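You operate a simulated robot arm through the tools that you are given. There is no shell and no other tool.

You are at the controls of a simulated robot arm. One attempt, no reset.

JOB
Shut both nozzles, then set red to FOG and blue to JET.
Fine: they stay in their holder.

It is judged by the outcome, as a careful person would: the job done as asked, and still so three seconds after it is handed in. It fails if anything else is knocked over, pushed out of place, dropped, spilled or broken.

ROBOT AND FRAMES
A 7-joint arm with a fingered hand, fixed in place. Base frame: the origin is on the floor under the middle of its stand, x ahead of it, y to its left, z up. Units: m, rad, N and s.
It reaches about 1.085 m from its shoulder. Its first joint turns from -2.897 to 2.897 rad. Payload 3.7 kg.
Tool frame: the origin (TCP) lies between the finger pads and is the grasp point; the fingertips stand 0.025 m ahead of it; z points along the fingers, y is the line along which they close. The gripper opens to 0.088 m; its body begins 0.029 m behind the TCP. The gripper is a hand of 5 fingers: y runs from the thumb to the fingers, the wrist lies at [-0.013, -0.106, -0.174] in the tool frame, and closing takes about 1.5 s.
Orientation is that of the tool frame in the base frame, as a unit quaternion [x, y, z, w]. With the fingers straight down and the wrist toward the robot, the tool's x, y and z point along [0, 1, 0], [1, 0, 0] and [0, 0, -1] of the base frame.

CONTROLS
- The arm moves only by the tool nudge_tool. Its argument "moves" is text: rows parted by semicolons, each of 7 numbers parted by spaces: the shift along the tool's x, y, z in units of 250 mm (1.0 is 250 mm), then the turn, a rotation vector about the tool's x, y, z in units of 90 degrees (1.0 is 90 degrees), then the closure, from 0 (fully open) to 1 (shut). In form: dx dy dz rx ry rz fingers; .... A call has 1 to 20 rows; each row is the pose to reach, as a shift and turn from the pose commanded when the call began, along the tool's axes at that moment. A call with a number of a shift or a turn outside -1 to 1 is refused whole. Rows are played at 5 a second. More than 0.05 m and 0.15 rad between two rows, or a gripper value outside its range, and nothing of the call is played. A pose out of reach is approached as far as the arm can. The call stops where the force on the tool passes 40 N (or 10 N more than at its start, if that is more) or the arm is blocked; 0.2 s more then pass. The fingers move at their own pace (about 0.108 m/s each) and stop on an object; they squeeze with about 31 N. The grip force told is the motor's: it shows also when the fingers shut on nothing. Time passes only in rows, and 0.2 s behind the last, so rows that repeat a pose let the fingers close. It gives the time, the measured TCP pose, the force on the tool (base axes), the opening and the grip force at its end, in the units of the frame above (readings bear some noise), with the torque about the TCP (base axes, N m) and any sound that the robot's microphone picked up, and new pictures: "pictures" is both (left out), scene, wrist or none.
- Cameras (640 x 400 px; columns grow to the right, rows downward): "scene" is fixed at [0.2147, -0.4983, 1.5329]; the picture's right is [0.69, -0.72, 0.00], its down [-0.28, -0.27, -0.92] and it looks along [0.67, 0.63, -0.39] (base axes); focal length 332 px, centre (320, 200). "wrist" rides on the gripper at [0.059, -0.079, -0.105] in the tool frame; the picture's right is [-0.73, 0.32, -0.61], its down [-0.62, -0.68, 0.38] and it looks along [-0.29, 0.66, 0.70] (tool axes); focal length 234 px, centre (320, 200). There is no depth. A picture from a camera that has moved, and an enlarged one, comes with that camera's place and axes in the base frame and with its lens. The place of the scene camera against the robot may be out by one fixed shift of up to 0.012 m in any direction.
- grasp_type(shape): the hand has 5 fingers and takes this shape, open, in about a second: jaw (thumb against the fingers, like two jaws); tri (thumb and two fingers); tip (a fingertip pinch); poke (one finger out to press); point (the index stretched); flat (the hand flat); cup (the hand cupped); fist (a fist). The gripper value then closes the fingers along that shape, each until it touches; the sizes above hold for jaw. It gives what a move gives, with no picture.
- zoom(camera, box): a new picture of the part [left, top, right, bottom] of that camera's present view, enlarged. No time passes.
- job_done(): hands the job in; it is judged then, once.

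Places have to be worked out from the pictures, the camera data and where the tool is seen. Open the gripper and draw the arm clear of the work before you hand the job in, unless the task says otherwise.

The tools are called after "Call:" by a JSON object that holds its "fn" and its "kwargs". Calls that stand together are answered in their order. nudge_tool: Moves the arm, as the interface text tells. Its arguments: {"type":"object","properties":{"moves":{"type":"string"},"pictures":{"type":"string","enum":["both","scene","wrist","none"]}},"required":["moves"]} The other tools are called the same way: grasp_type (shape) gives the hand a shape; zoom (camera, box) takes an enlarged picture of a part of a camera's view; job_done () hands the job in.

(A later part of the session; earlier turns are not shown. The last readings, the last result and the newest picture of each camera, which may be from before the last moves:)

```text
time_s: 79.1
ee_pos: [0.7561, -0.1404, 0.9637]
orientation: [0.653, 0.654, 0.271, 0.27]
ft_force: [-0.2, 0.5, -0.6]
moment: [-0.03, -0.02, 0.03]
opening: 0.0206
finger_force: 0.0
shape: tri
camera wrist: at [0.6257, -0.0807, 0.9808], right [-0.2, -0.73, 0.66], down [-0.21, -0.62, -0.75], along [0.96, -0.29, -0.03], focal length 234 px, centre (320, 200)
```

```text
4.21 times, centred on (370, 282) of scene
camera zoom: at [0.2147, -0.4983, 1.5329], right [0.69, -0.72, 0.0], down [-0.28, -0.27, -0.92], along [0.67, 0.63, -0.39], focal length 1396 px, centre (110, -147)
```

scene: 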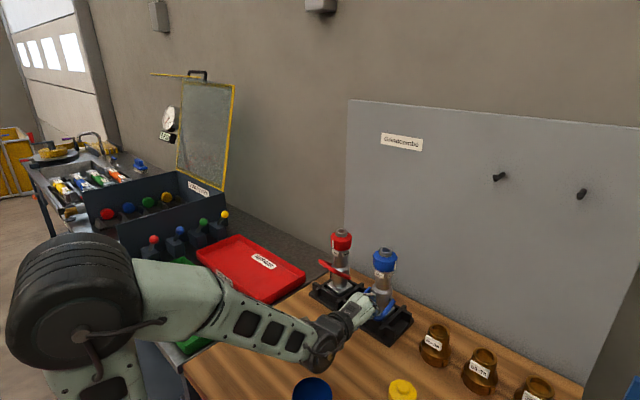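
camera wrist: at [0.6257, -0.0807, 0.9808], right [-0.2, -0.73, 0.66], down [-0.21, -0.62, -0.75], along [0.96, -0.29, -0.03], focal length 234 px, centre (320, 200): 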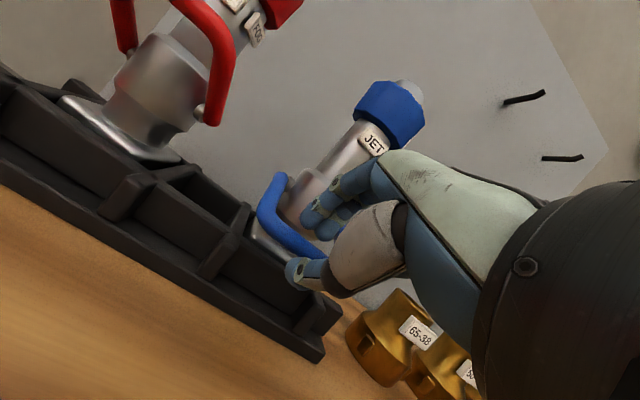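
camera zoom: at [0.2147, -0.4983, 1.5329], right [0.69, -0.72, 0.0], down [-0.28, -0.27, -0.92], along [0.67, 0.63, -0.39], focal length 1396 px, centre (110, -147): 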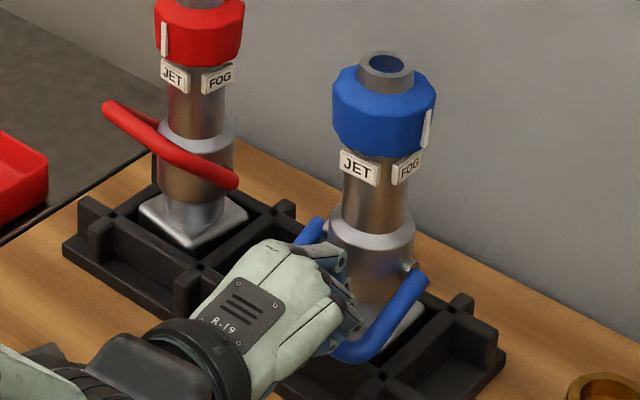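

It mirrors the red approach exactly. I make the final insertion, centre, and close the pinch on the blue bar.

Call:
{"fn": "nudge_tool", "kwargs": {"moves": "0 0 0.02 0 0 0 0.77; 0 0 0.04 0 0 0 0.77; 0 0 0.052 0 0 0 0.77; 0 0.008 0.052 0 0 0 0.77; 0 0.008 0.052 0 0 0 0.85; 0 0.008 0.052 0 0 0 0.9; 0 0.008 0.052 0 0 0 1; 0 0.008 0.052 0 0 0 1; 0 0.008 0.052 0 0 0 1; 0 0.008 0.052 0 0 0 1", "pictures": "both"}}

Call:
{"fn": "zoom", "kwargs": {"camera": "wrist", "box": [220, 150, 380, 310]}}

Call:
{"fn": "zoom", "kwargs": {"camera": "scene", "box": [320, 235, 420, 330]}}

```text
time_s: 81.3
ee_pos: [0.7661, -0.1409, 0.9547]
orientation: [0.653, 0.654, 0.271, 0.271]
ft_force: [-0.9, -0.2, 0.3]
moment: [0.06, 0.03, 0.03]
opening: 0.0048
finger_force: 30.7
shape: tri
camera wrist: at [0.6361, -0.0802, 0.9723], right [-0.2, -0.73, 0.66], down [-0.21, -0.62, -0.75], along [0.96, -0.29, -0.03], focal length 234 px, centre (320, 200)
```

scene: 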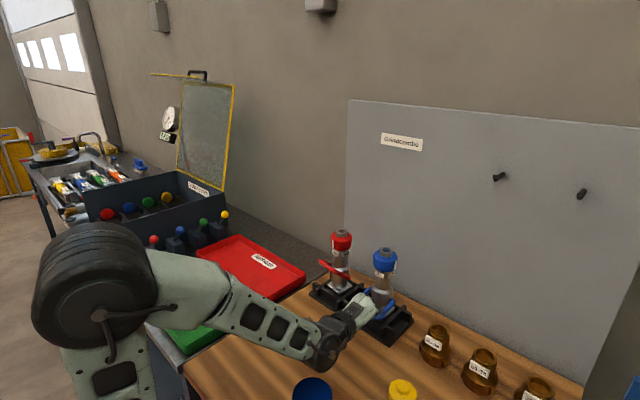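
wrist: 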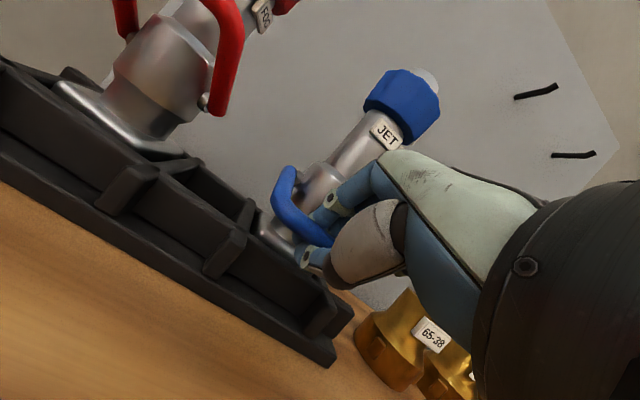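

```text
2.50 times, centred on (300, 230) of wrist
camera zoom: at [0.6361, -0.0802, 0.9723], right [-0.2, -0.73, 0.66], down [-0.21, -0.62, -0.75], along [0.96, -0.29, -0.03], focal length 585 px, centre (370, 125)
```

zoom: 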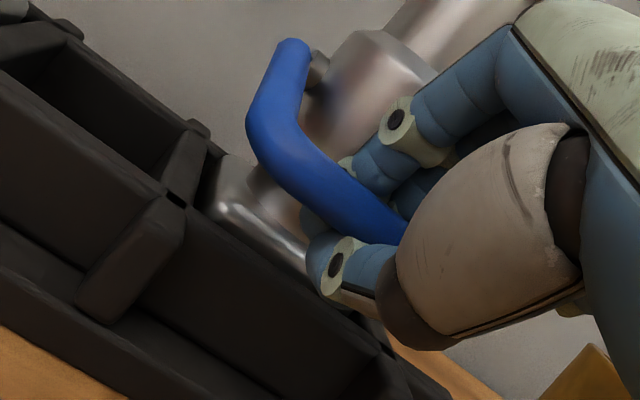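

```text
4.21 times, centred on (370, 282) of scene
camera zoom: at [0.2147, -0.4983, 1.5329], right [0.69, -0.72, 0.0], down [-0.28, -0.27, -0.92], along [0.67, 0.63, -0.39], focal length 1396 px, centre (110, -147)
```

zoom: 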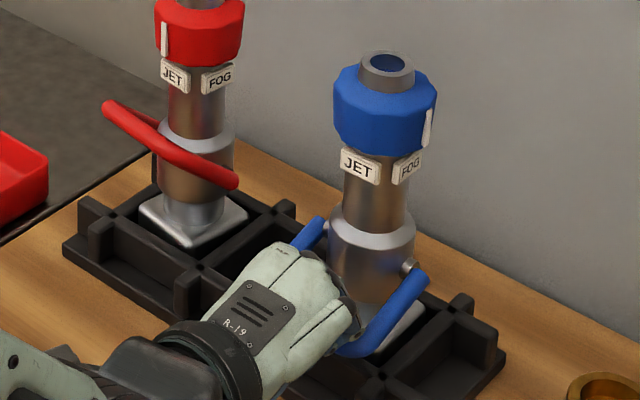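

The blue bar is caged exactly like red's. I repeat the same turn-and-pull sequence: first 6°, then 10°.

Call:
{"fn": "nudge_tool", "kwargs": {"moves": "0 0.003 -0.009 0.022 0 0 1; 0 0.006 -0.018 0.044 0 0 1; 0 0.0088 -0.0263 0.0667 0 0 1; 0 0.0088 -0.0263 0.0667 0 0 1", "pictures": "none"}}

Call:
{"fn": "nudge_tool", "kwargs": {"moves": "0 0.0054 -0.009 0.028 0 0 1; 0 0.0108 -0.018 0.056 0 0 1; 0 0.0162 -0.027 0.083 0 0 1; 0 0.0216 -0.0356 0.111 0 0 1; 0 0.0216 -0.0356 0.111 0 0 1", "pictures": "scene"}}

Call:
{"fn": "zoom", "kwargs": {"camera": "scene", "box": [320, 235, 420, 330]}}

```text
time_s: 82.3
ee_pos: [0.7636, -0.1399, 0.9597]
orientation: [0.666, 0.667, 0.237, 0.236]
ft_force: [3.4, -0.6, 0.3]
moment: [0.04, 0.0, 0.07]
opening: 0.0045
finger_force: 31.3
shape: tri
```

```text
time_s: 83.5
ee_pos: [0.7609, -0.1421, 0.9698]
orientation: [0.684, 0.685, 0.177, 0.177]
ft_force: [2.2, 1.1, -0.3]
moment: [0.04, -0.01, -0.02]
opening: 0.0044
finger_force: 30.7
shape: tri
```

scene: 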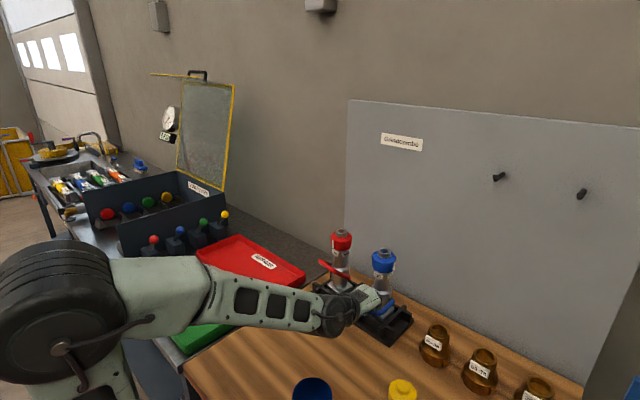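

```text
4.21 times, centred on (370, 282) of scene
camera zoom: at [0.2147, -0.4983, 1.5329], right [0.69, -0.72, 0.0], down [-0.28, -0.27, -0.92], along [0.67, 0.63, -0.39], focal length 1396 px, centre (110, -147)
```

zoom: 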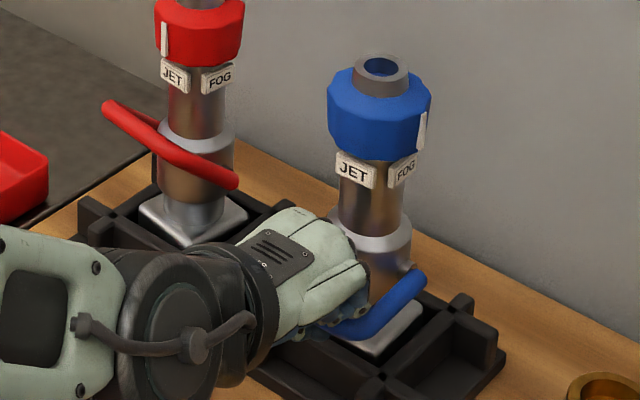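

The blue bail is rising with the nozzle upright (2 N pull). I continue with the next two steps, 10° and then 5° plus lift.

Call:
{"fn": "nudge_tool", "kwargs": {"moves": "0 0.0055 -0.0088 0.028 0 0 1; 0 0.011 -0.0176 0.056 0 0 1; 0 0.0168 -0.0265 0.083 0 0 1; 0 0.0225 -0.0353 0.111 0 0 1; 0 0.0225 -0.0353 0.111 0 0 1", "pictures": "none"}}

Call:
{"fn": "nudge_tool", "kwargs": {"moves": "0 0.0058 -0.0085 0.014 0 0 1; 0 0.0115 -0.017 0.028 0 0 1; 0 0.0173 -0.0255 0.042 0 0 1; 0 0.023 -0.034 0.0556 0 0 1; 0 0.023 -0.034 0.0556 0 0 1", "pictures": "scene"}}

Call:
{"fn": "zoom", "kwargs": {"camera": "scene", "box": [320, 235, 420, 330]}}

```text
time_s: 84.7
ee_pos: [0.7614, -0.141, 0.9819]
orientation: [0.696, 0.698, 0.117, 0.117]
ft_force: [1.5, 0.4, 0.2]
moment: [0.02, -0.01, -0.01]
opening: 0.0046
finger_force: 30.7
shape: tri
```

```text
time_s: 85.9
ee_pos: [0.7654, -0.1407, 0.9908]
orientation: [0.701, 0.702, 0.087, 0.086]
ft_force: [0.4, 0.6, -0.2]
moment: [0.02, 0.0, -0.03]
opening: 0.0044
finger_force: 31.4
shape: tri
```

scene: 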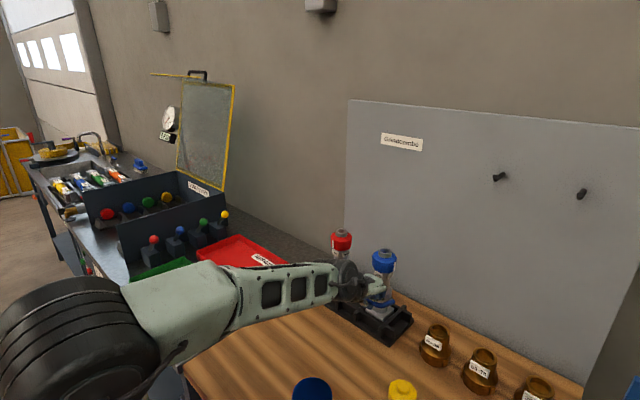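

```text
4.21 times, centred on (370, 282) of scene
camera zoom: at [0.2147, -0.4983, 1.5329], right [0.69, -0.72, 0.0], down [-0.28, -0.27, -0.92], along [0.67, 0.63, -0.39], focal length 1396 px, centre (110, -147)
```

zoom: 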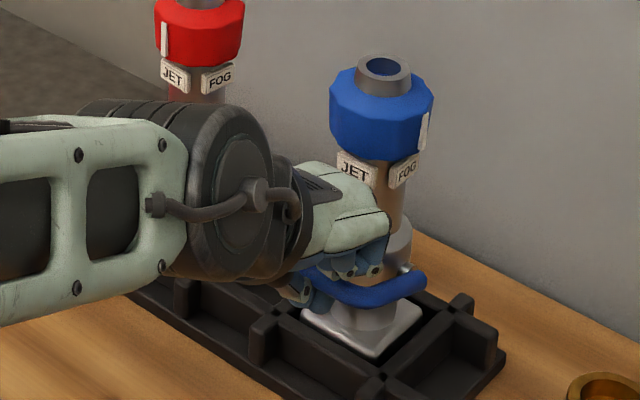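

The blue bail is just above horizontal and forces are near zero. I take the next lift along the arc.

Call:
{"fn": "nudge_tool", "kwargs": {"moves": "0 0.0062 -0.0097 0 0 0 1; 0 0.0124 -0.0194 0 0 0 1; 0 0.0186 -0.0291 0 0 0 1; 0 0.0248 -0.0388 0 0 0 1; 0 0.0248 -0.0388 0 0 0 1", "pictures": "both"}}

Call:
{"fn": "zoom", "kwargs": {"camera": "scene", "box": [320, 235, 420, 330]}}

Call:
{"fn": "zoom", "kwargs": {"camera": "wrist", "box": [220, 110, 420, 290]}}

```text
time_s: 87.1
ee_pos: [0.7679, -0.1415, 1.0021]
orientation: [0.701, 0.703, 0.086, 0.086]
ft_force: [3.7, 1.3, 0.5]
moment: [0.0, 0.0, -0.01]
opening: 0.0039
finger_force: 30.9
shape: tri
camera wrist: at [0.6659, -0.0814, 1.0841], right [0.17, -0.73, 0.67], down [-0.57, -0.62, -0.54], along [0.81, -0.29, -0.52], focal length 234 px, centre (320, 200)
```

scene: 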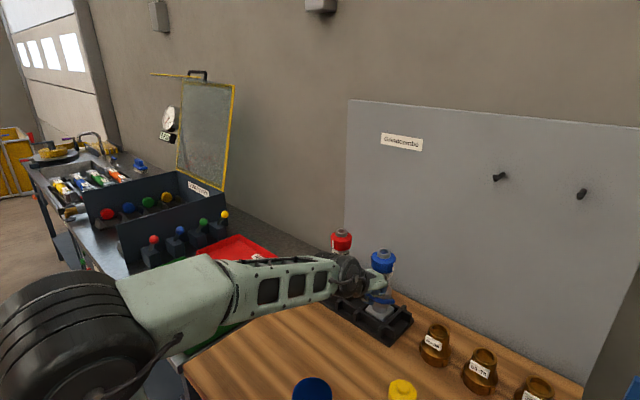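
wrist: 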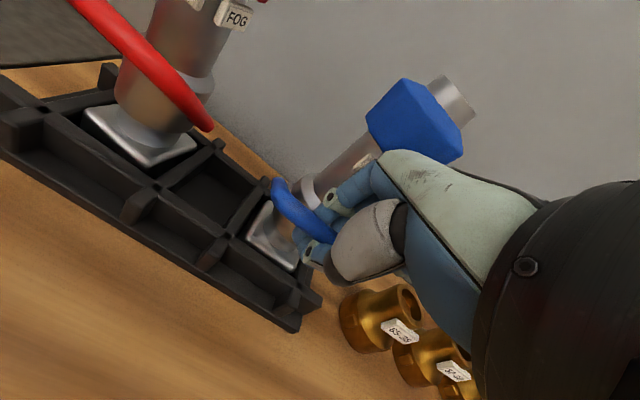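

```text
4.21 times, centred on (370, 282) of scene
camera zoom: at [0.2147, -0.4983, 1.5329], right [0.69, -0.72, 0.0], down [-0.28, -0.27, -0.92], along [0.67, 0.63, -0.39], focal length 1396 px, centre (110, -147)
```

zoom: 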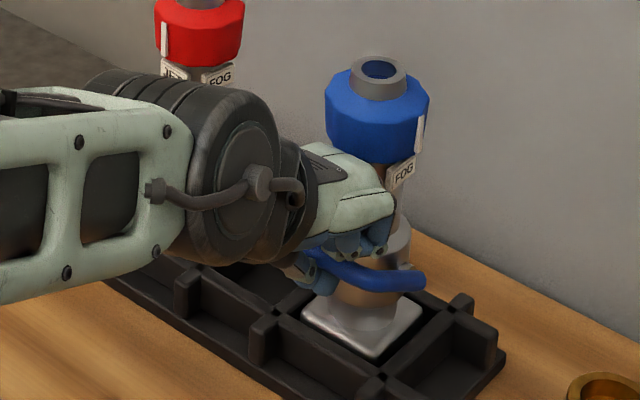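

```text
2.22 times, centred on (320, 200) of wrist
camera zoom: at [0.6659, -0.0814, 1.0841], right [0.17, -0.73, 0.67], down [-0.57, -0.62, -0.54], along [0.81, -0.29, -0.52], focal length 520 px, centre (320, 200)
```

zoom: 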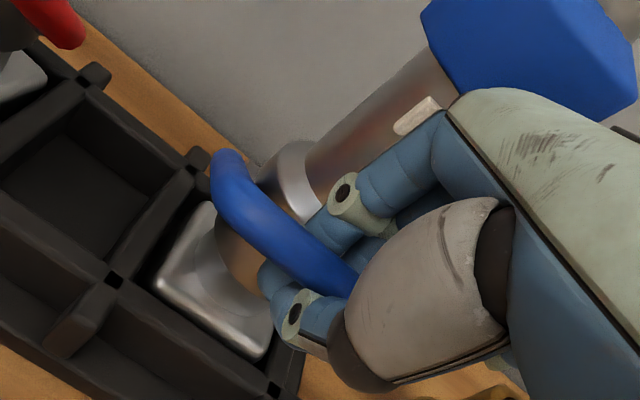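

It matches red's state at about +30°. I release slightly, tilt the hand back 20° around the bar, and re-close.

Call:
{"fn": "nudge_tool", "kwargs": {"moves": "0 0 0 0 0 0 0.85; 0 0 0 0 0 0 0.77; 0 0 0 0 0 0 0.77; 0 -0.0054 0.0009 -0.055 0 0 0.77; 0 -0.0108 0.0019 -0.111 0 0 0.77; 0 -0.0162 0.0028 -0.167 0 0 0.77; 0 -0.0216 0.0037 -0.222 0 0 0.77; 0 -0.0216 0.0037 -0.222 0 0 0.77; 0 -0.0216 0.0037 -0.222 0 0 0.85; 0 -0.0216 0.0037 -0.222 0 0 0.92; 0 -0.0216 0.0037 -0.222 0 0 1; 0 -0.0216 0.0037 -0.222 0 0 1; 0 -0.0216 0.0037 -0.222 0 0 1; 0 -0.0216 0.0037 -0.222 0 0 1", "pictures": "both"}}

Call:
{"fn": "zoom", "kwargs": {"camera": "scene", "box": [320, 235, 420, 330]}}

Call:
{"fn": "zoom", "kwargs": {"camera": "wrist", "box": [220, 110, 420, 290]}}

```text
time_s: 90.1
ee_pos: [0.7634, -0.1405, 0.9992]
orientation: [0.676, 0.677, 0.207, 0.207]
ft_force: [4.2, 0.7, -0.1]
moment: [-0.03, -0.06, 0.0]
opening: 0.0
finger_force: 31.3
shape: tri
camera wrist: at [0.6389, -0.0811, 1.0419], right [-0.07, -0.73, 0.68], down [-0.35, -0.62, -0.7], along [0.93, -0.29, -0.21], focal length 234 px, centre (320, 200)
```

scene: 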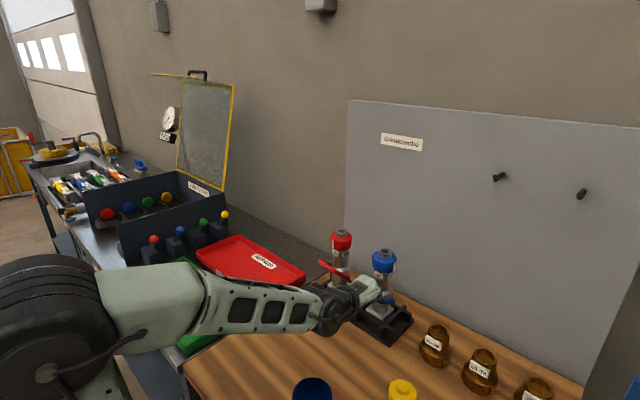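
wrist: 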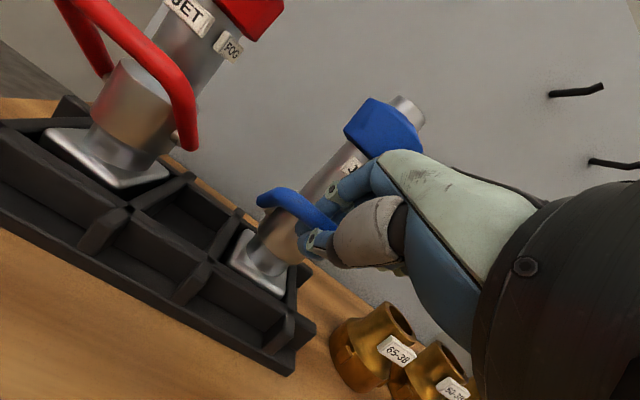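

```text
4.21 times, centred on (370, 282) of scene
camera zoom: at [0.2147, -0.4983, 1.5329], right [0.69, -0.72, 0.0], down [-0.28, -0.27, -0.92], along [0.67, 0.63, -0.39], focal length 1396 px, centre (110, -147)
```

zoom: 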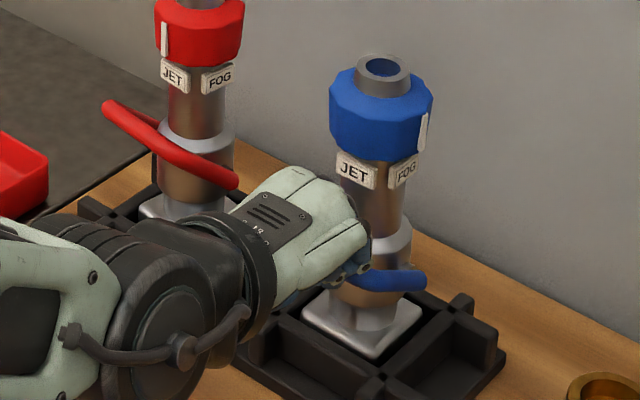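

```text
2.22 times, centred on (320, 200) of wrist
camera zoom: at [0.6389, -0.0811, 1.0419], right [-0.07, -0.73, 0.68], down [-0.35, -0.62, -0.7], along [0.93, -0.29, -0.21], focal length 520 px, centre (320, 200)
```

zoom: 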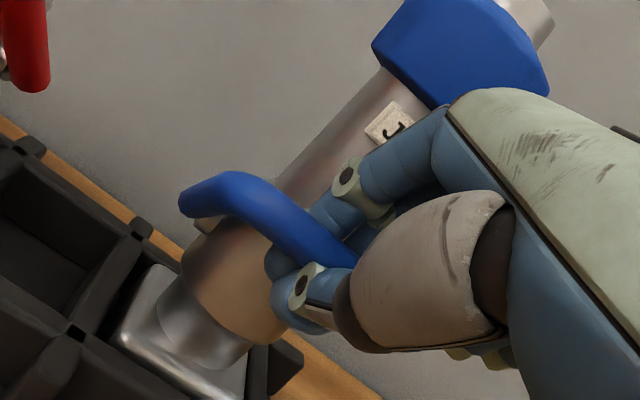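

It is re-gripped, with 4 N of pull. I move forward and up along the arc (8.5 mm forward, 9.5 mm up) towards the closed stop.

Call:
{"fn": "nudge_tool", "kwargs": {"moves": "0 0.0124 -0.0031 0 0 0 1; 0 0.0247 -0.0062 0 0 0 1; 0 0.037 -0.0094 0 0 0 1; 0 0.0494 -0.0125 0 0 0 1; 0 0.0494 -0.0125 0 0 0 1", "pictures": "both"}}

Call:
{"fn": "zoom", "kwargs": {"camera": "scene", "box": [320, 235, 420, 330]}}

Call:
{"fn": "zoom", "kwargs": {"camera": "wrist", "box": [220, 110, 420, 290]}}

```text
time_s: 91.3
ee_pos: [0.7711, -0.1412, 1.0089]
orientation: [0.675, 0.677, 0.206, 0.206]
ft_force: [2.8, -0.4, 0.2]
moment: [-0.04, 0.04, 0.04]
opening: 0.0001
finger_force: 31.2
shape: tri
camera wrist: at [0.647, -0.0815, 1.0517], right [-0.07, -0.73, 0.68], down [-0.35, -0.62, -0.7], along [0.93, -0.29, -0.21], focal length 234 px, centre (320, 200)
```

scene: 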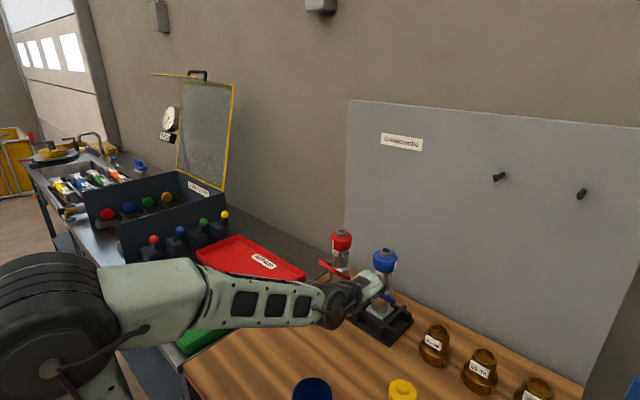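
wrist: 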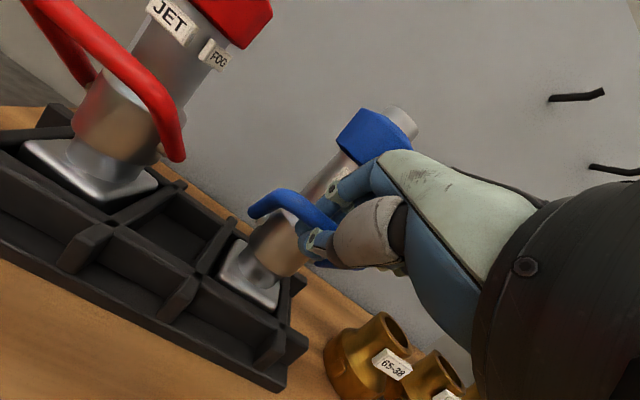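

```text
4.21 times, centred on (370, 282) of scene
camera zoom: at [0.2147, -0.4983, 1.5329], right [0.69, -0.72, 0.0], down [-0.28, -0.27, -0.92], along [0.67, 0.63, -0.39], focal length 1396 px, centre (110, -147)
```

zoom: 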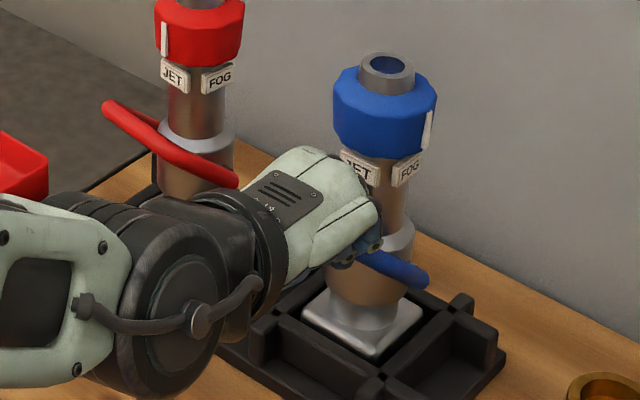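

```text
2.22 times, centred on (320, 200) of wrist
camera zoom: at [0.647, -0.0815, 1.0517], right [-0.07, -0.73, 0.68], down [-0.35, -0.62, -0.7], along [0.93, -0.29, -0.21], focal length 520 px, centre (320, 200)
```

zoom: 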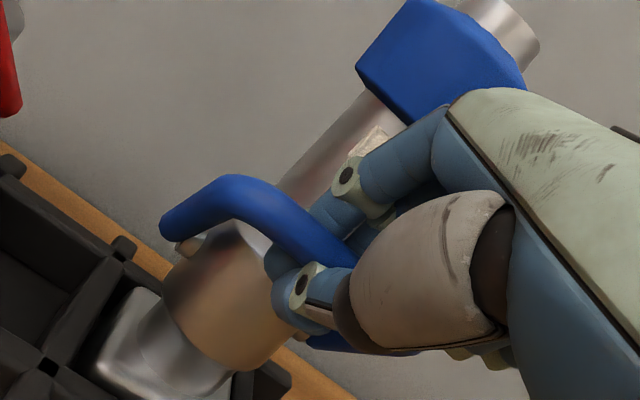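

The forces are low and the bail is near +40°. I nudge 3–4 mm further along the arc to feel for the stop.

Call:
{"fn": "nudge_tool", "kwargs": {"moves": "0 0.0094 -0.003 0 0 0 1; 0 0.0188 -0.0065 0 0 0 1; 0 0.0188 -0.0065 0 0 0 1", "pictures": "both"}}

Call:
{"fn": "zoom", "kwargs": {"camera": "scene", "box": [320, 235, 420, 330]}}

Call:
{"fn": "zoom", "kwargs": {"camera": "wrist", "box": [220, 110, 420, 290]}}

```text
time_s: 92.1
ee_pos: [0.7753, -0.1399, 1.0129]
orientation: [0.675, 0.677, 0.207, 0.206]
ft_force: [1.3, 0.1, -7.4]
moment: [0.01, 0.07, 0.02]
opening: 0.0001
finger_force: 31.1
shape: tri
camera wrist: at [0.6503, -0.0811, 1.0553], right [-0.07, -0.73, 0.68], down [-0.35, -0.62, -0.7], along [0.93, -0.29, -0.21], focal length 234 px, centre (320, 200)
```

scene: 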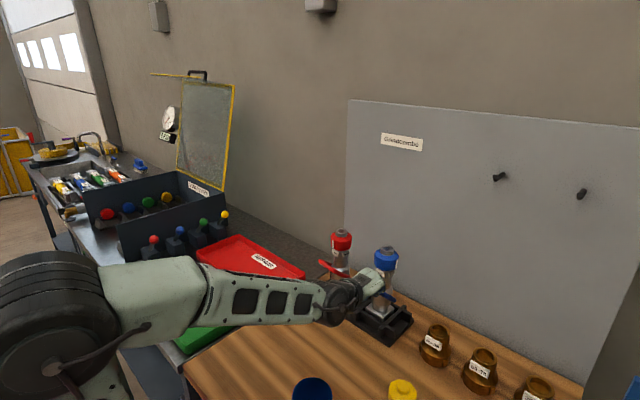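
wrist: 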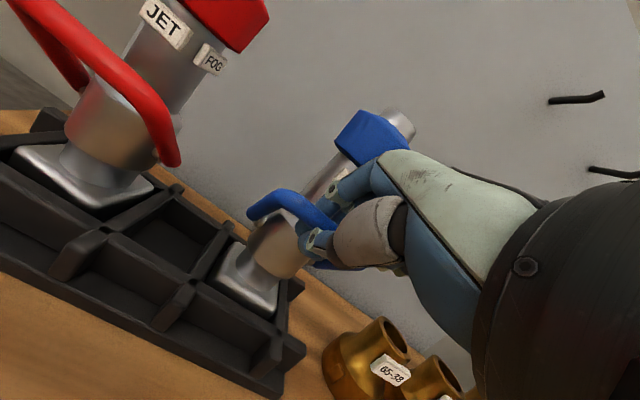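

```text
4.21 times, centred on (370, 282) of scene
camera zoom: at [0.2147, -0.4983, 1.5329], right [0.69, -0.72, 0.0], down [-0.28, -0.27, -0.92], along [0.67, 0.63, -0.39], focal length 1396 px, centre (110, -147)
```

zoom: 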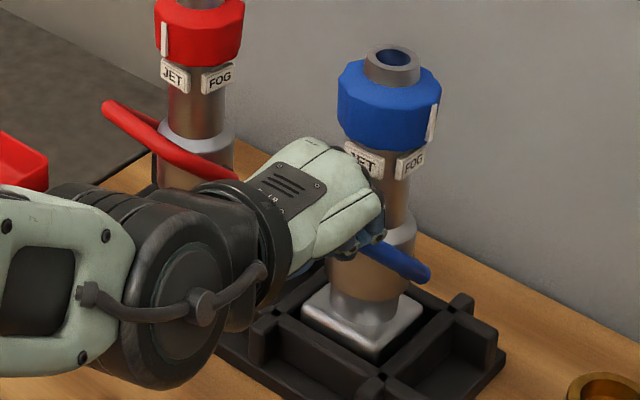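

```text
2.22 times, centred on (320, 200) of wrist
camera zoom: at [0.6503, -0.0811, 1.0553], right [-0.07, -0.73, 0.68], down [-0.35, -0.62, -0.7], along [0.93, -0.29, -0.21], focal length 520 px, centre (320, 200)
```

zoom: 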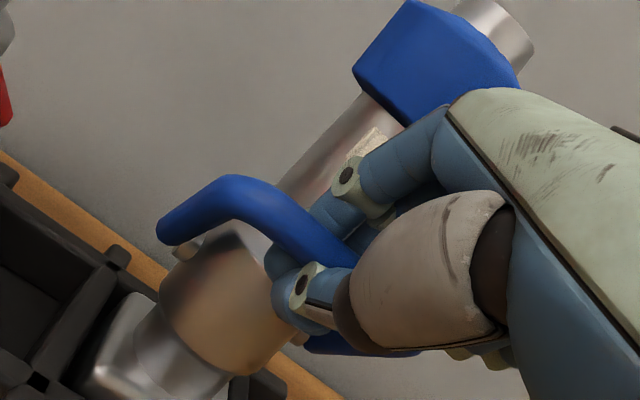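

The hand again feels the stop: 7 N upward just starts to lift the nozzle. So the blue bail is at its closed end. I lower 4 mm to set the nozzle down, then release as before and withdraw.

Call:
{"fn": "nudge_tool", "kwargs": {"moves": "0 -0.0045 0.0065 0 0 0 1; 0 -0.009 0.0133 0 0 0 1; 0 -0.009 0.0133 0 0 0 1; 0 -0.018 0.0133 0 0 0 0.94; 0 -0.03 0.0133 0 0 0 0.88; 0 -0.042 0.0133 0 0 0 0.82; 0 -0.052 0.0133 0 0 0 0.77; 0 -0.052 -0.03 0 0 0 0.77; 0 -0.052 -0.08 0 0 0 0.77; 0 -0.052 -0.15 0 0 0 0.77; 0 -0.052 -0.23 0 0 0 0.77; 0 -0.052 -0.33 0 0 0 0.77; 0 -0.08 -0.45 0 0 0 0.77", "pictures": "both"}}

Call:
{"fn": "zoom", "kwargs": {"camera": "scene", "box": [300, 225, 430, 335]}}

Call:
{"fn": "zoom", "kwargs": {"camera": "wrist", "box": [60, 60, 380, 330]}}

```text
time_s: 94.9
ee_pos: [0.6956, -0.1408, 1.0959]
orientation: [0.675, 0.677, 0.207, 0.207]
ft_force: [0.5, 0.0, 0.1]
moment: [-0.02, 0.01, 0.01]
opening: 0.0203
finger_force: 0.0
shape: tri
camera wrist: at [0.5713, -0.0821, 1.1385], right [-0.07, -0.73, 0.68], down [-0.35, -0.62, -0.7], along [0.93, -0.29, -0.21], focal length 234 px, centre (320, 200)
```

scene: 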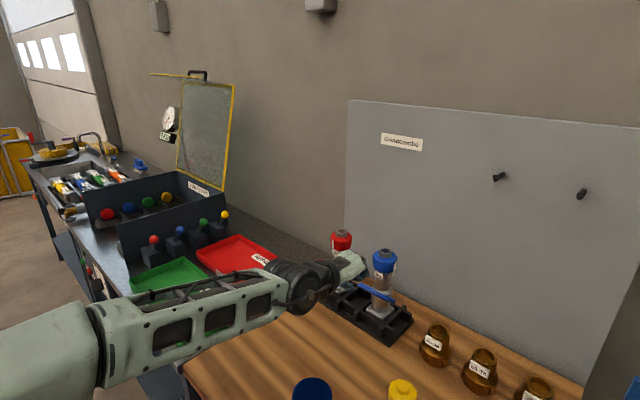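
wrist: 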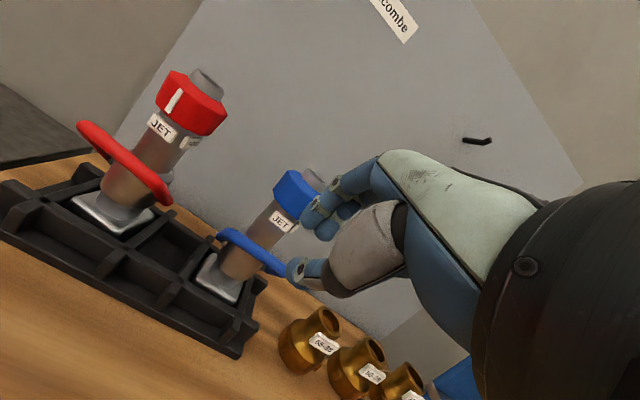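

```text
3.64 times, centred on (365, 280) of scene
camera zoom: at [0.2147, -0.4983, 1.5329], right [0.69, -0.72, 0.0], down [-0.28, -0.27, -0.92], along [0.67, 0.63, -0.39], focal length 1206 px, centre (156, -91)
```

zoom: 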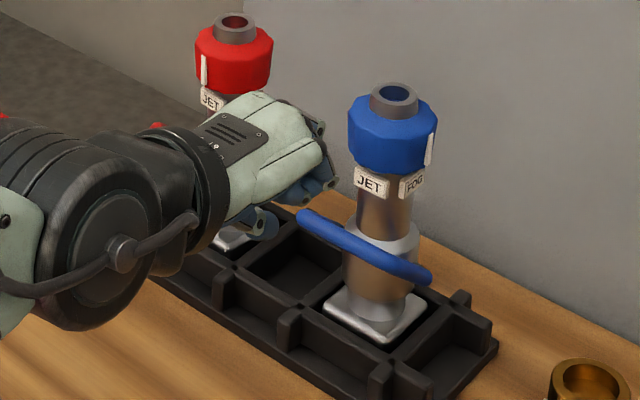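

```text
1.48 times, centred on (220, 195) of wrist
camera zoom: at [0.5713, -0.0821, 1.1385], right [-0.07, -0.73, 0.68], down [-0.35, -0.62, -0.7], along [0.93, -0.29, -0.21], focal length 347 px, centre (468, 207)
```

zoom: 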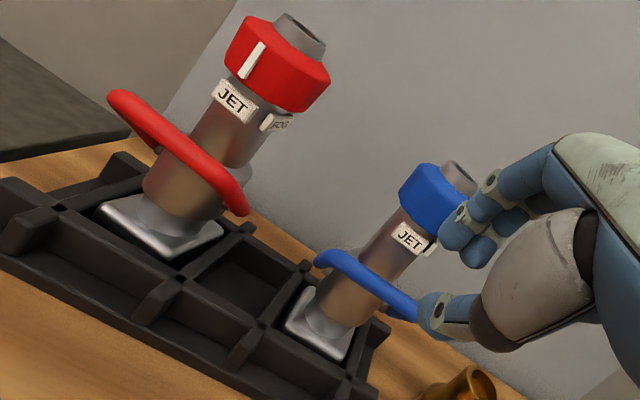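

Both bails are up and both nozzles are seated. I zoom tightly on each bail to compare their angles precisely.

Call:
{"fn": "zoom", "kwargs": {"camera": "scene", "box": [355, 270, 405, 310]}}

Call:
{"fn": "zoom", "kwargs": {"camera": "wrist", "box": [60, 80, 300, 300]}}

```text
10.00 times, centred on (380, 290) of scene
camera zoom: at [0.2147, -0.4983, 1.5329], right [0.69, -0.72, 0.0], down [-0.28, -0.27, -0.92], along [0.67, 0.63, -0.39], focal length 3316 px, centre (-280, -700)
```

zoom: 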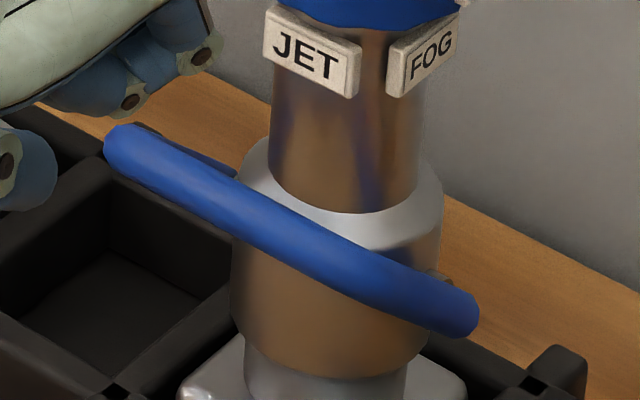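

```text
1.82 times, centred on (180, 190) of wrist
camera zoom: at [0.5713, -0.0821, 1.1385], right [-0.07, -0.73, 0.68], down [-0.35, -0.62, -0.7], along [0.93, -0.29, -0.21], focal length 426 px, centre (574, 218)
```

zoom: 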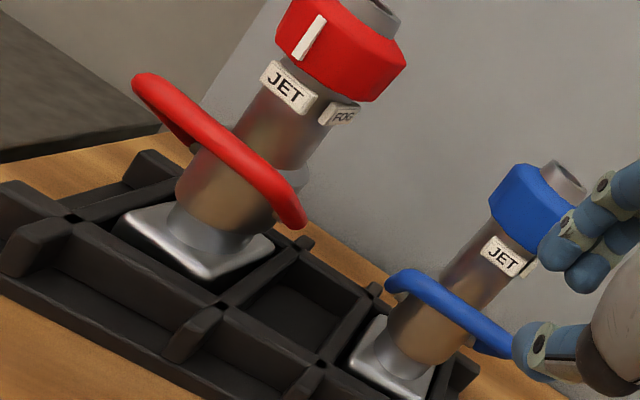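

I raise the hand well clear so both bails can be compared in the scene view.

Call:
{"fn": "nudge_tool", "kwargs": {"moves": "0.03 0.01 -0.1 0.06 0 0 0.5; 0.08 0.04 -0.22 0.126 0 0 0.2; 0.13 0.07 -0.34 0.189 0 0 0; 0.18 0.11 -0.46 0.252 0 0 0; 0.23 0.14 -0.54 0.315 0 0 0; 0.28 0.17 -0.609 0.378 0 0 0; 0.28 0.17 -0.609 0.378 0 0 0", "pictures": "both"}}

Call:
{"fn": "zoom", "kwargs": {"camera": "scene", "box": [310, 252, 360, 292]}}

Call:
{"fn": "zoom", "kwargs": {"camera": "scene", "box": [355, 270, 405, 310]}}

```text
time_s: 96.5
ee_pos: [0.6467, -0.073, 1.2454]
orientation: [0.707, 0.707, -0.001, 0.0]
ft_force: [0.5, 0.6, 0.0]
moment: [-0.04, 0.03, -0.02]
opening: 0.0877
finger_force: 0.0
shape: tri
camera wrist: at [0.5666, -0.0129, 1.3503], right [0.33, -0.73, 0.61], down [-0.68, -0.62, -0.38], along [0.66, -0.29, -0.7], focal length 234 px, centre (320, 200)
```

scene: 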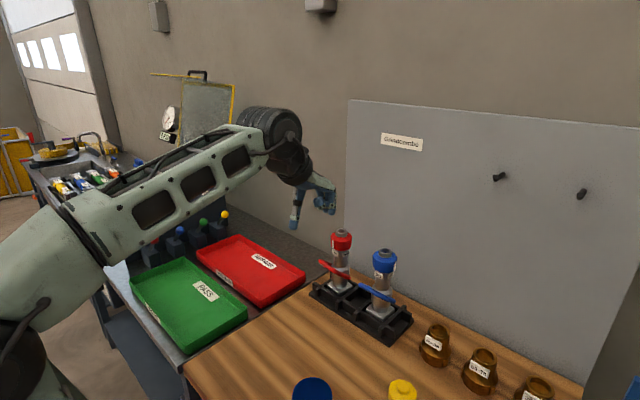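
wrist: 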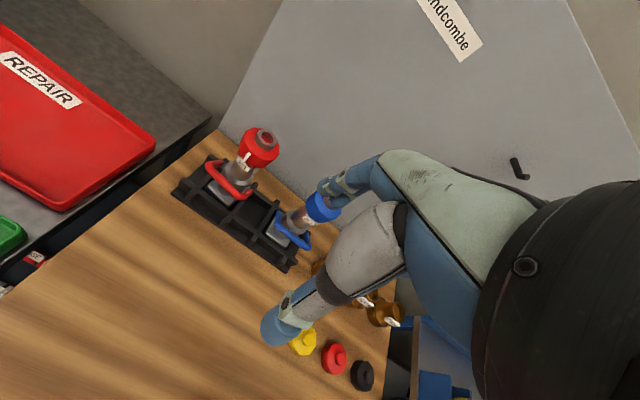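

```text
10.00 times, centred on (335, 272) of scene
camera zoom: at [0.2147, -0.4983, 1.5329], right [0.69, -0.72, 0.0], down [-0.28, -0.27, -0.92], along [0.67, 0.63, -0.39], focal length 3316 px, centre (170, -520)
```

zoom: 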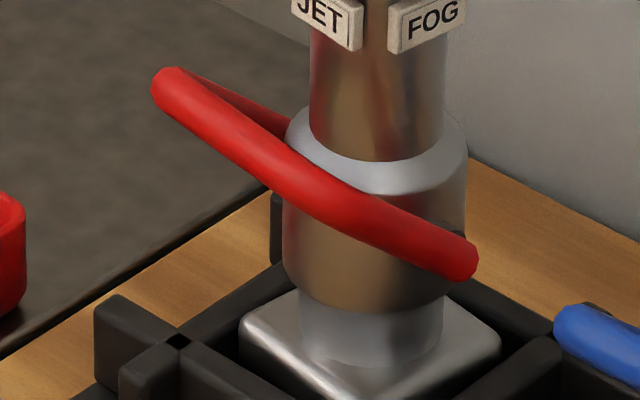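

```text
10.00 times, centred on (380, 290) of scene
camera zoom: at [0.2147, -0.4983, 1.5329], right [0.69, -0.72, 0.0], down [-0.28, -0.27, -0.92], along [0.67, 0.63, -0.39], focal length 3316 px, centre (-280, -700)
```

zoom: 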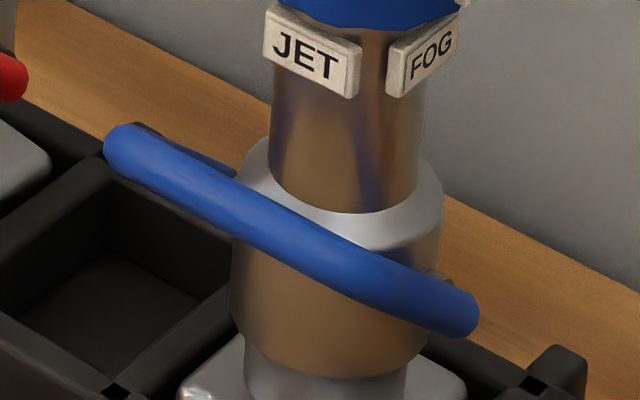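

Both bails sit at the same closed angle (about 41–42°) and both nozzles are upright. So both are shut, and the pattern rings are next. I zoom on the two nozzle tops to fix their axes before gripping the rings.

Call:
{"fn": "zoom", "kwargs": {"camera": "wrist", "box": [170, 110, 350, 280]}}

Call:
{"fn": "zoom", "kwargs": {"camera": "scene", "box": [315, 220, 405, 300]}}

```text
2.35 times, centred on (260, 195) of wrist
camera zoom: at [0.5666, -0.0129, 1.3503], right [0.33, -0.73, 0.61], down [-0.68, -0.62, -0.38], along [0.66, -0.29, -0.7], focal length 551 px, centre (461, 212)
```

zoom: 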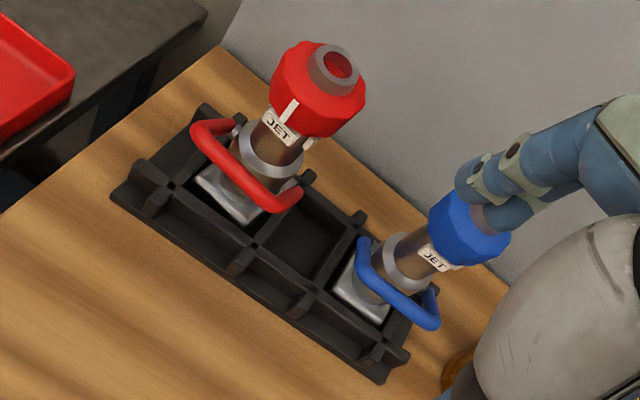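

```text
5.00 times, centred on (360, 260) of scene
camera zoom: at [0.2147, -0.4983, 1.5329], right [0.69, -0.72, 0.0], down [-0.28, -0.27, -0.92], along [0.67, 0.63, -0.39], focal length 1658 px, centre (120, -100)
```

zoom: 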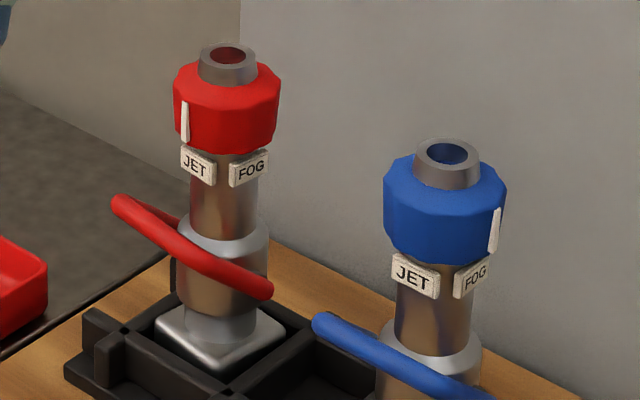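

Red's axis is at (0.830, -0.0005), with its spout top near z=1.096, unchanged from the start. I move above red with the hand yawed -45°, so I can turn the ring +90° (JET to FOG) within comfortable wrist range.

Call:
{"fn": "nudge_tool", "kwargs": {"moves": "0.04 0.1 0.02 0 0 0.07 0; 0.08 0.2 0.05 0 0 0.14 0; 0.12 0.31 0.09 0 0 0.21 0; 0.165 0.42 0.13 0 0 0.285 0; 0.21 0.53 0.17 0 0 0.36 0; 0.25 0.63 0.215 0 0 0.43 0; 0.29 0.732 0.26 0 0 0.5 0; 0.29 0.732 0.26 0 0 0.5 0", "pictures": "both"}}

Call:
{"fn": "zoom", "kwargs": {"camera": "scene", "box": [260, 170, 420, 300]}}

Call:
{"fn": "zoom", "kwargs": {"camera": "wrist", "box": [160, 120, 420, 360]}}

```text
time_s: 98.3
ee_pos: [0.8282, 0.003, 1.1787]
orientation: [0.924, 0.382, -0.001, -0.001]
ft_force: [-0.2, -0.1, -0.8]
moment: [-0.02, 0.01, 0.01]
opening: 0.0879
finger_force: 0.0
shape: tri
camera wrist: at [0.8139, 0.1022, 1.2831], right [-0.28, -0.74, 0.61], down [-0.92, 0.04, -0.38], along [0.26, -0.67, -0.7], focal length 234 px, centre (320, 200)
```

scene: 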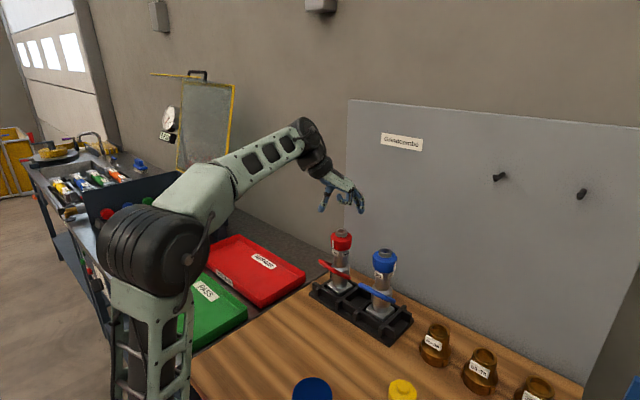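
wrist: 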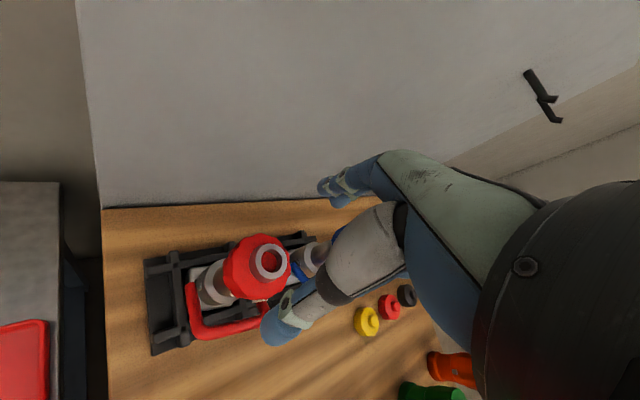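

```text
3.08 times, centred on (340, 235) of scene
camera zoom: at [0.2147, -0.4983, 1.5329], right [0.69, -0.72, 0.0], down [-0.28, -0.27, -0.92], along [0.67, 0.63, -0.39], focal length 1020 px, centre (258, 92)
```

zoom: 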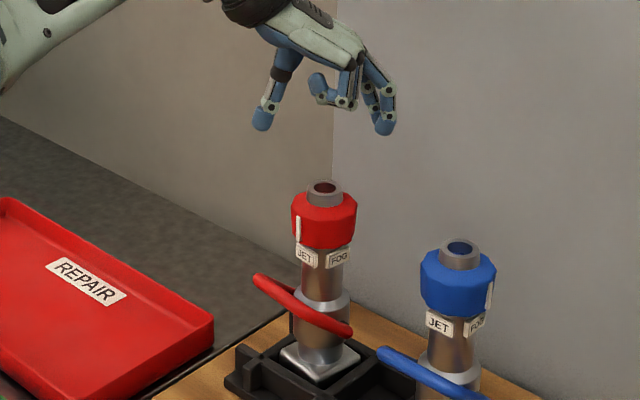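

```text
1.67 times, centred on (290, 240) of wrist
camera zoom: at [0.8139, 0.1022, 1.2831], right [-0.28, -0.74, 0.61], down [-0.92, 0.04, -0.38], along [0.26, -0.67, -0.7], focal length 390 px, centre (370, 133)
```

zoom: 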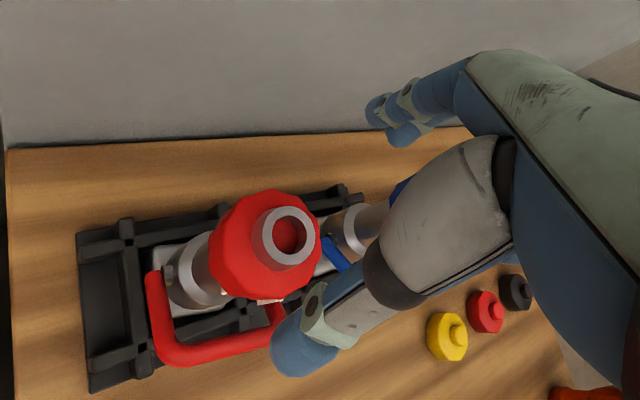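

The red axis is confirmed at (0.830, 0.0005). I centre over it and descend so the fingertips straddle the ring (TCP z≈1.077).

Call:
{"fn": "nudge_tool", "kwargs": {"moves": "0 0.004 0.06 0 0 0 0; -0.001 0.008 0.13 0 0 0 0; -0.002 0.012 0.2 0 0 0 0; -0.002 0.012 0.27 0 0 0 0; -0.002 0.012 0.33 0 0 0 0; -0.002 0.012 0.37 0 0 0 0; -0.002 0.012 0.407 0 0 0 0; -0.002 0.012 0.407 0 0 0 0", "pictures": "both"}}

Call:
{"fn": "zoom", "kwargs": {"camera": "scene", "box": [295, 200, 395, 290]}}

Call:
{"fn": "zoom", "kwargs": {"camera": "wrist", "box": [160, 120, 420, 360]}}

```text
time_s: 100.1
ee_pos: [0.8303, -0.0015, 1.0806]
orientation: [0.924, 0.383, 0.002, 0.002]
ft_force: [3.4, -5.3, 30.1]
moment: [-0.72, 0.17, 0.1]
opening: 0.0877
finger_force: 0.0
shape: tri
camera wrist: at [0.8141, 0.0971, 1.1843], right [-0.29, -0.74, 0.61], down [-0.92, 0.04, -0.39], along [0.26, -0.67, -0.69], focal length 234 px, centre (320, 200)
```

scene: 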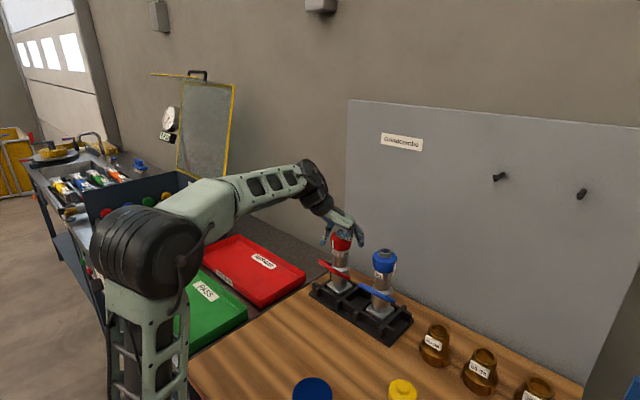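
wrist: 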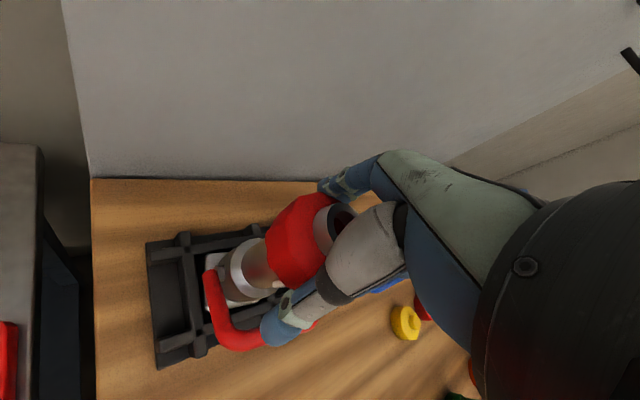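

```text
4.44 times, centred on (345, 245) of scene
camera zoom: at [0.2147, -0.4983, 1.5329], right [0.69, -0.72, 0.0], down [-0.28, -0.27, -0.92], along [0.67, 0.63, -0.39], focal length 1474 px, centre (209, 0)
```

zoom: 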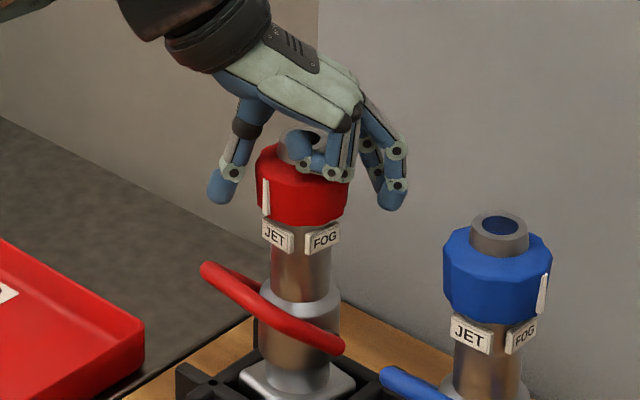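

```text
1.67 times, centred on (290, 240) of wrist
camera zoom: at [0.8141, 0.0971, 1.1843], right [-0.29, -0.74, 0.61], down [-0.92, 0.04, -0.39], along [0.26, -0.67, -0.69], focal length 390 px, centre (370, 133)
```

zoom: 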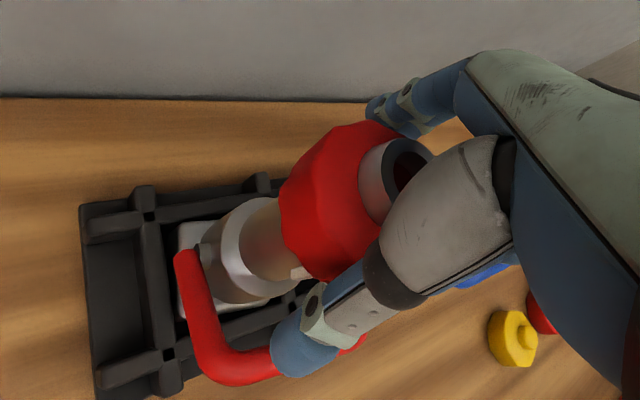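

The tucked fingers press on the nozzle top (30 N down onto a supported nozzle, so nothing moved). I raise 12 mm to clear that; the fingertips will still cover the upper ring.

Call:
{"fn": "nudge_tool", "kwargs": {"moves": "0 0 -0.03 0 0 0 0; 0 0 -0.052 0 0 0 0; 0 0 -0.052 0 0 0 0", "pictures": "both"}}

Call:
{"fn": "zoom", "kwargs": {"camera": "scene", "box": [295, 200, 395, 290]}}

Call:
{"fn": "zoom", "kwargs": {"camera": "wrist", "box": [160, 120, 420, 360]}}

```text
time_s: 100.9
ee_pos: [0.828, -0.0004, 1.0908]
orientation: [0.923, 0.384, -0.002, -0.001]
ft_force: [-0.5, -0.3, 0.5]
moment: [-0.02, 0.01, -0.02]
opening: 0.0878
finger_force: 0.0
shape: tri
camera wrist: at [0.8146, 0.0974, 1.1953], right [-0.28, -0.74, 0.61], down [-0.92, 0.04, -0.38], along [0.26, -0.67, -0.7], focal length 234 px, centre (320, 200)
```

scene: 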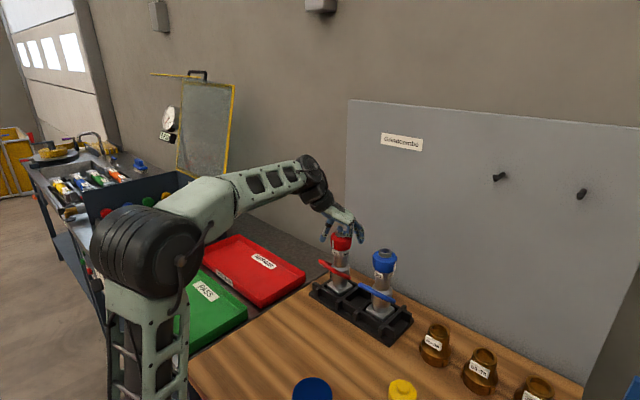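
wrist: 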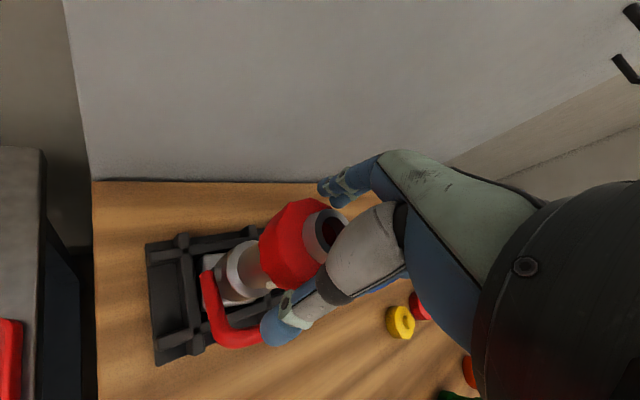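

```text
4.44 times, centred on (345, 245) of scene
camera zoom: at [0.2147, -0.4983, 1.5329], right [0.69, -0.72, 0.0], down [-0.28, -0.27, -0.92], along [0.67, 0.63, -0.39], focal length 1474 px, centre (209, 0)
```

zoom: 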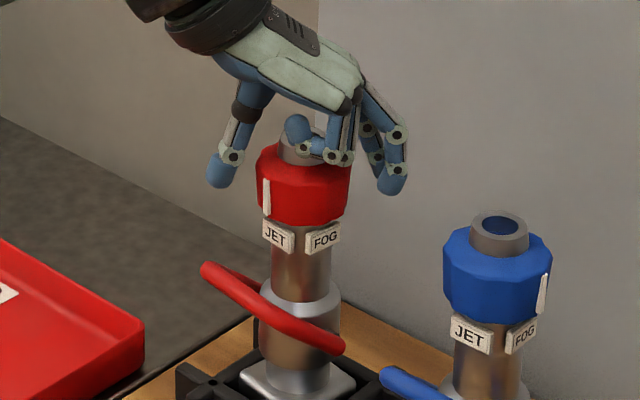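

```text
1.67 times, centred on (290, 240) of wrist
camera zoom: at [0.8146, 0.0974, 1.1953], right [-0.28, -0.74, 0.61], down [-0.92, 0.04, -0.38], along [0.26, -0.67, -0.7], focal length 390 px, centre (370, 133)
```

zoom: 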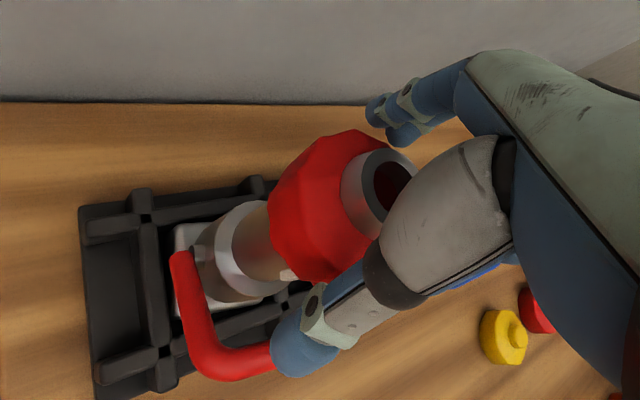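

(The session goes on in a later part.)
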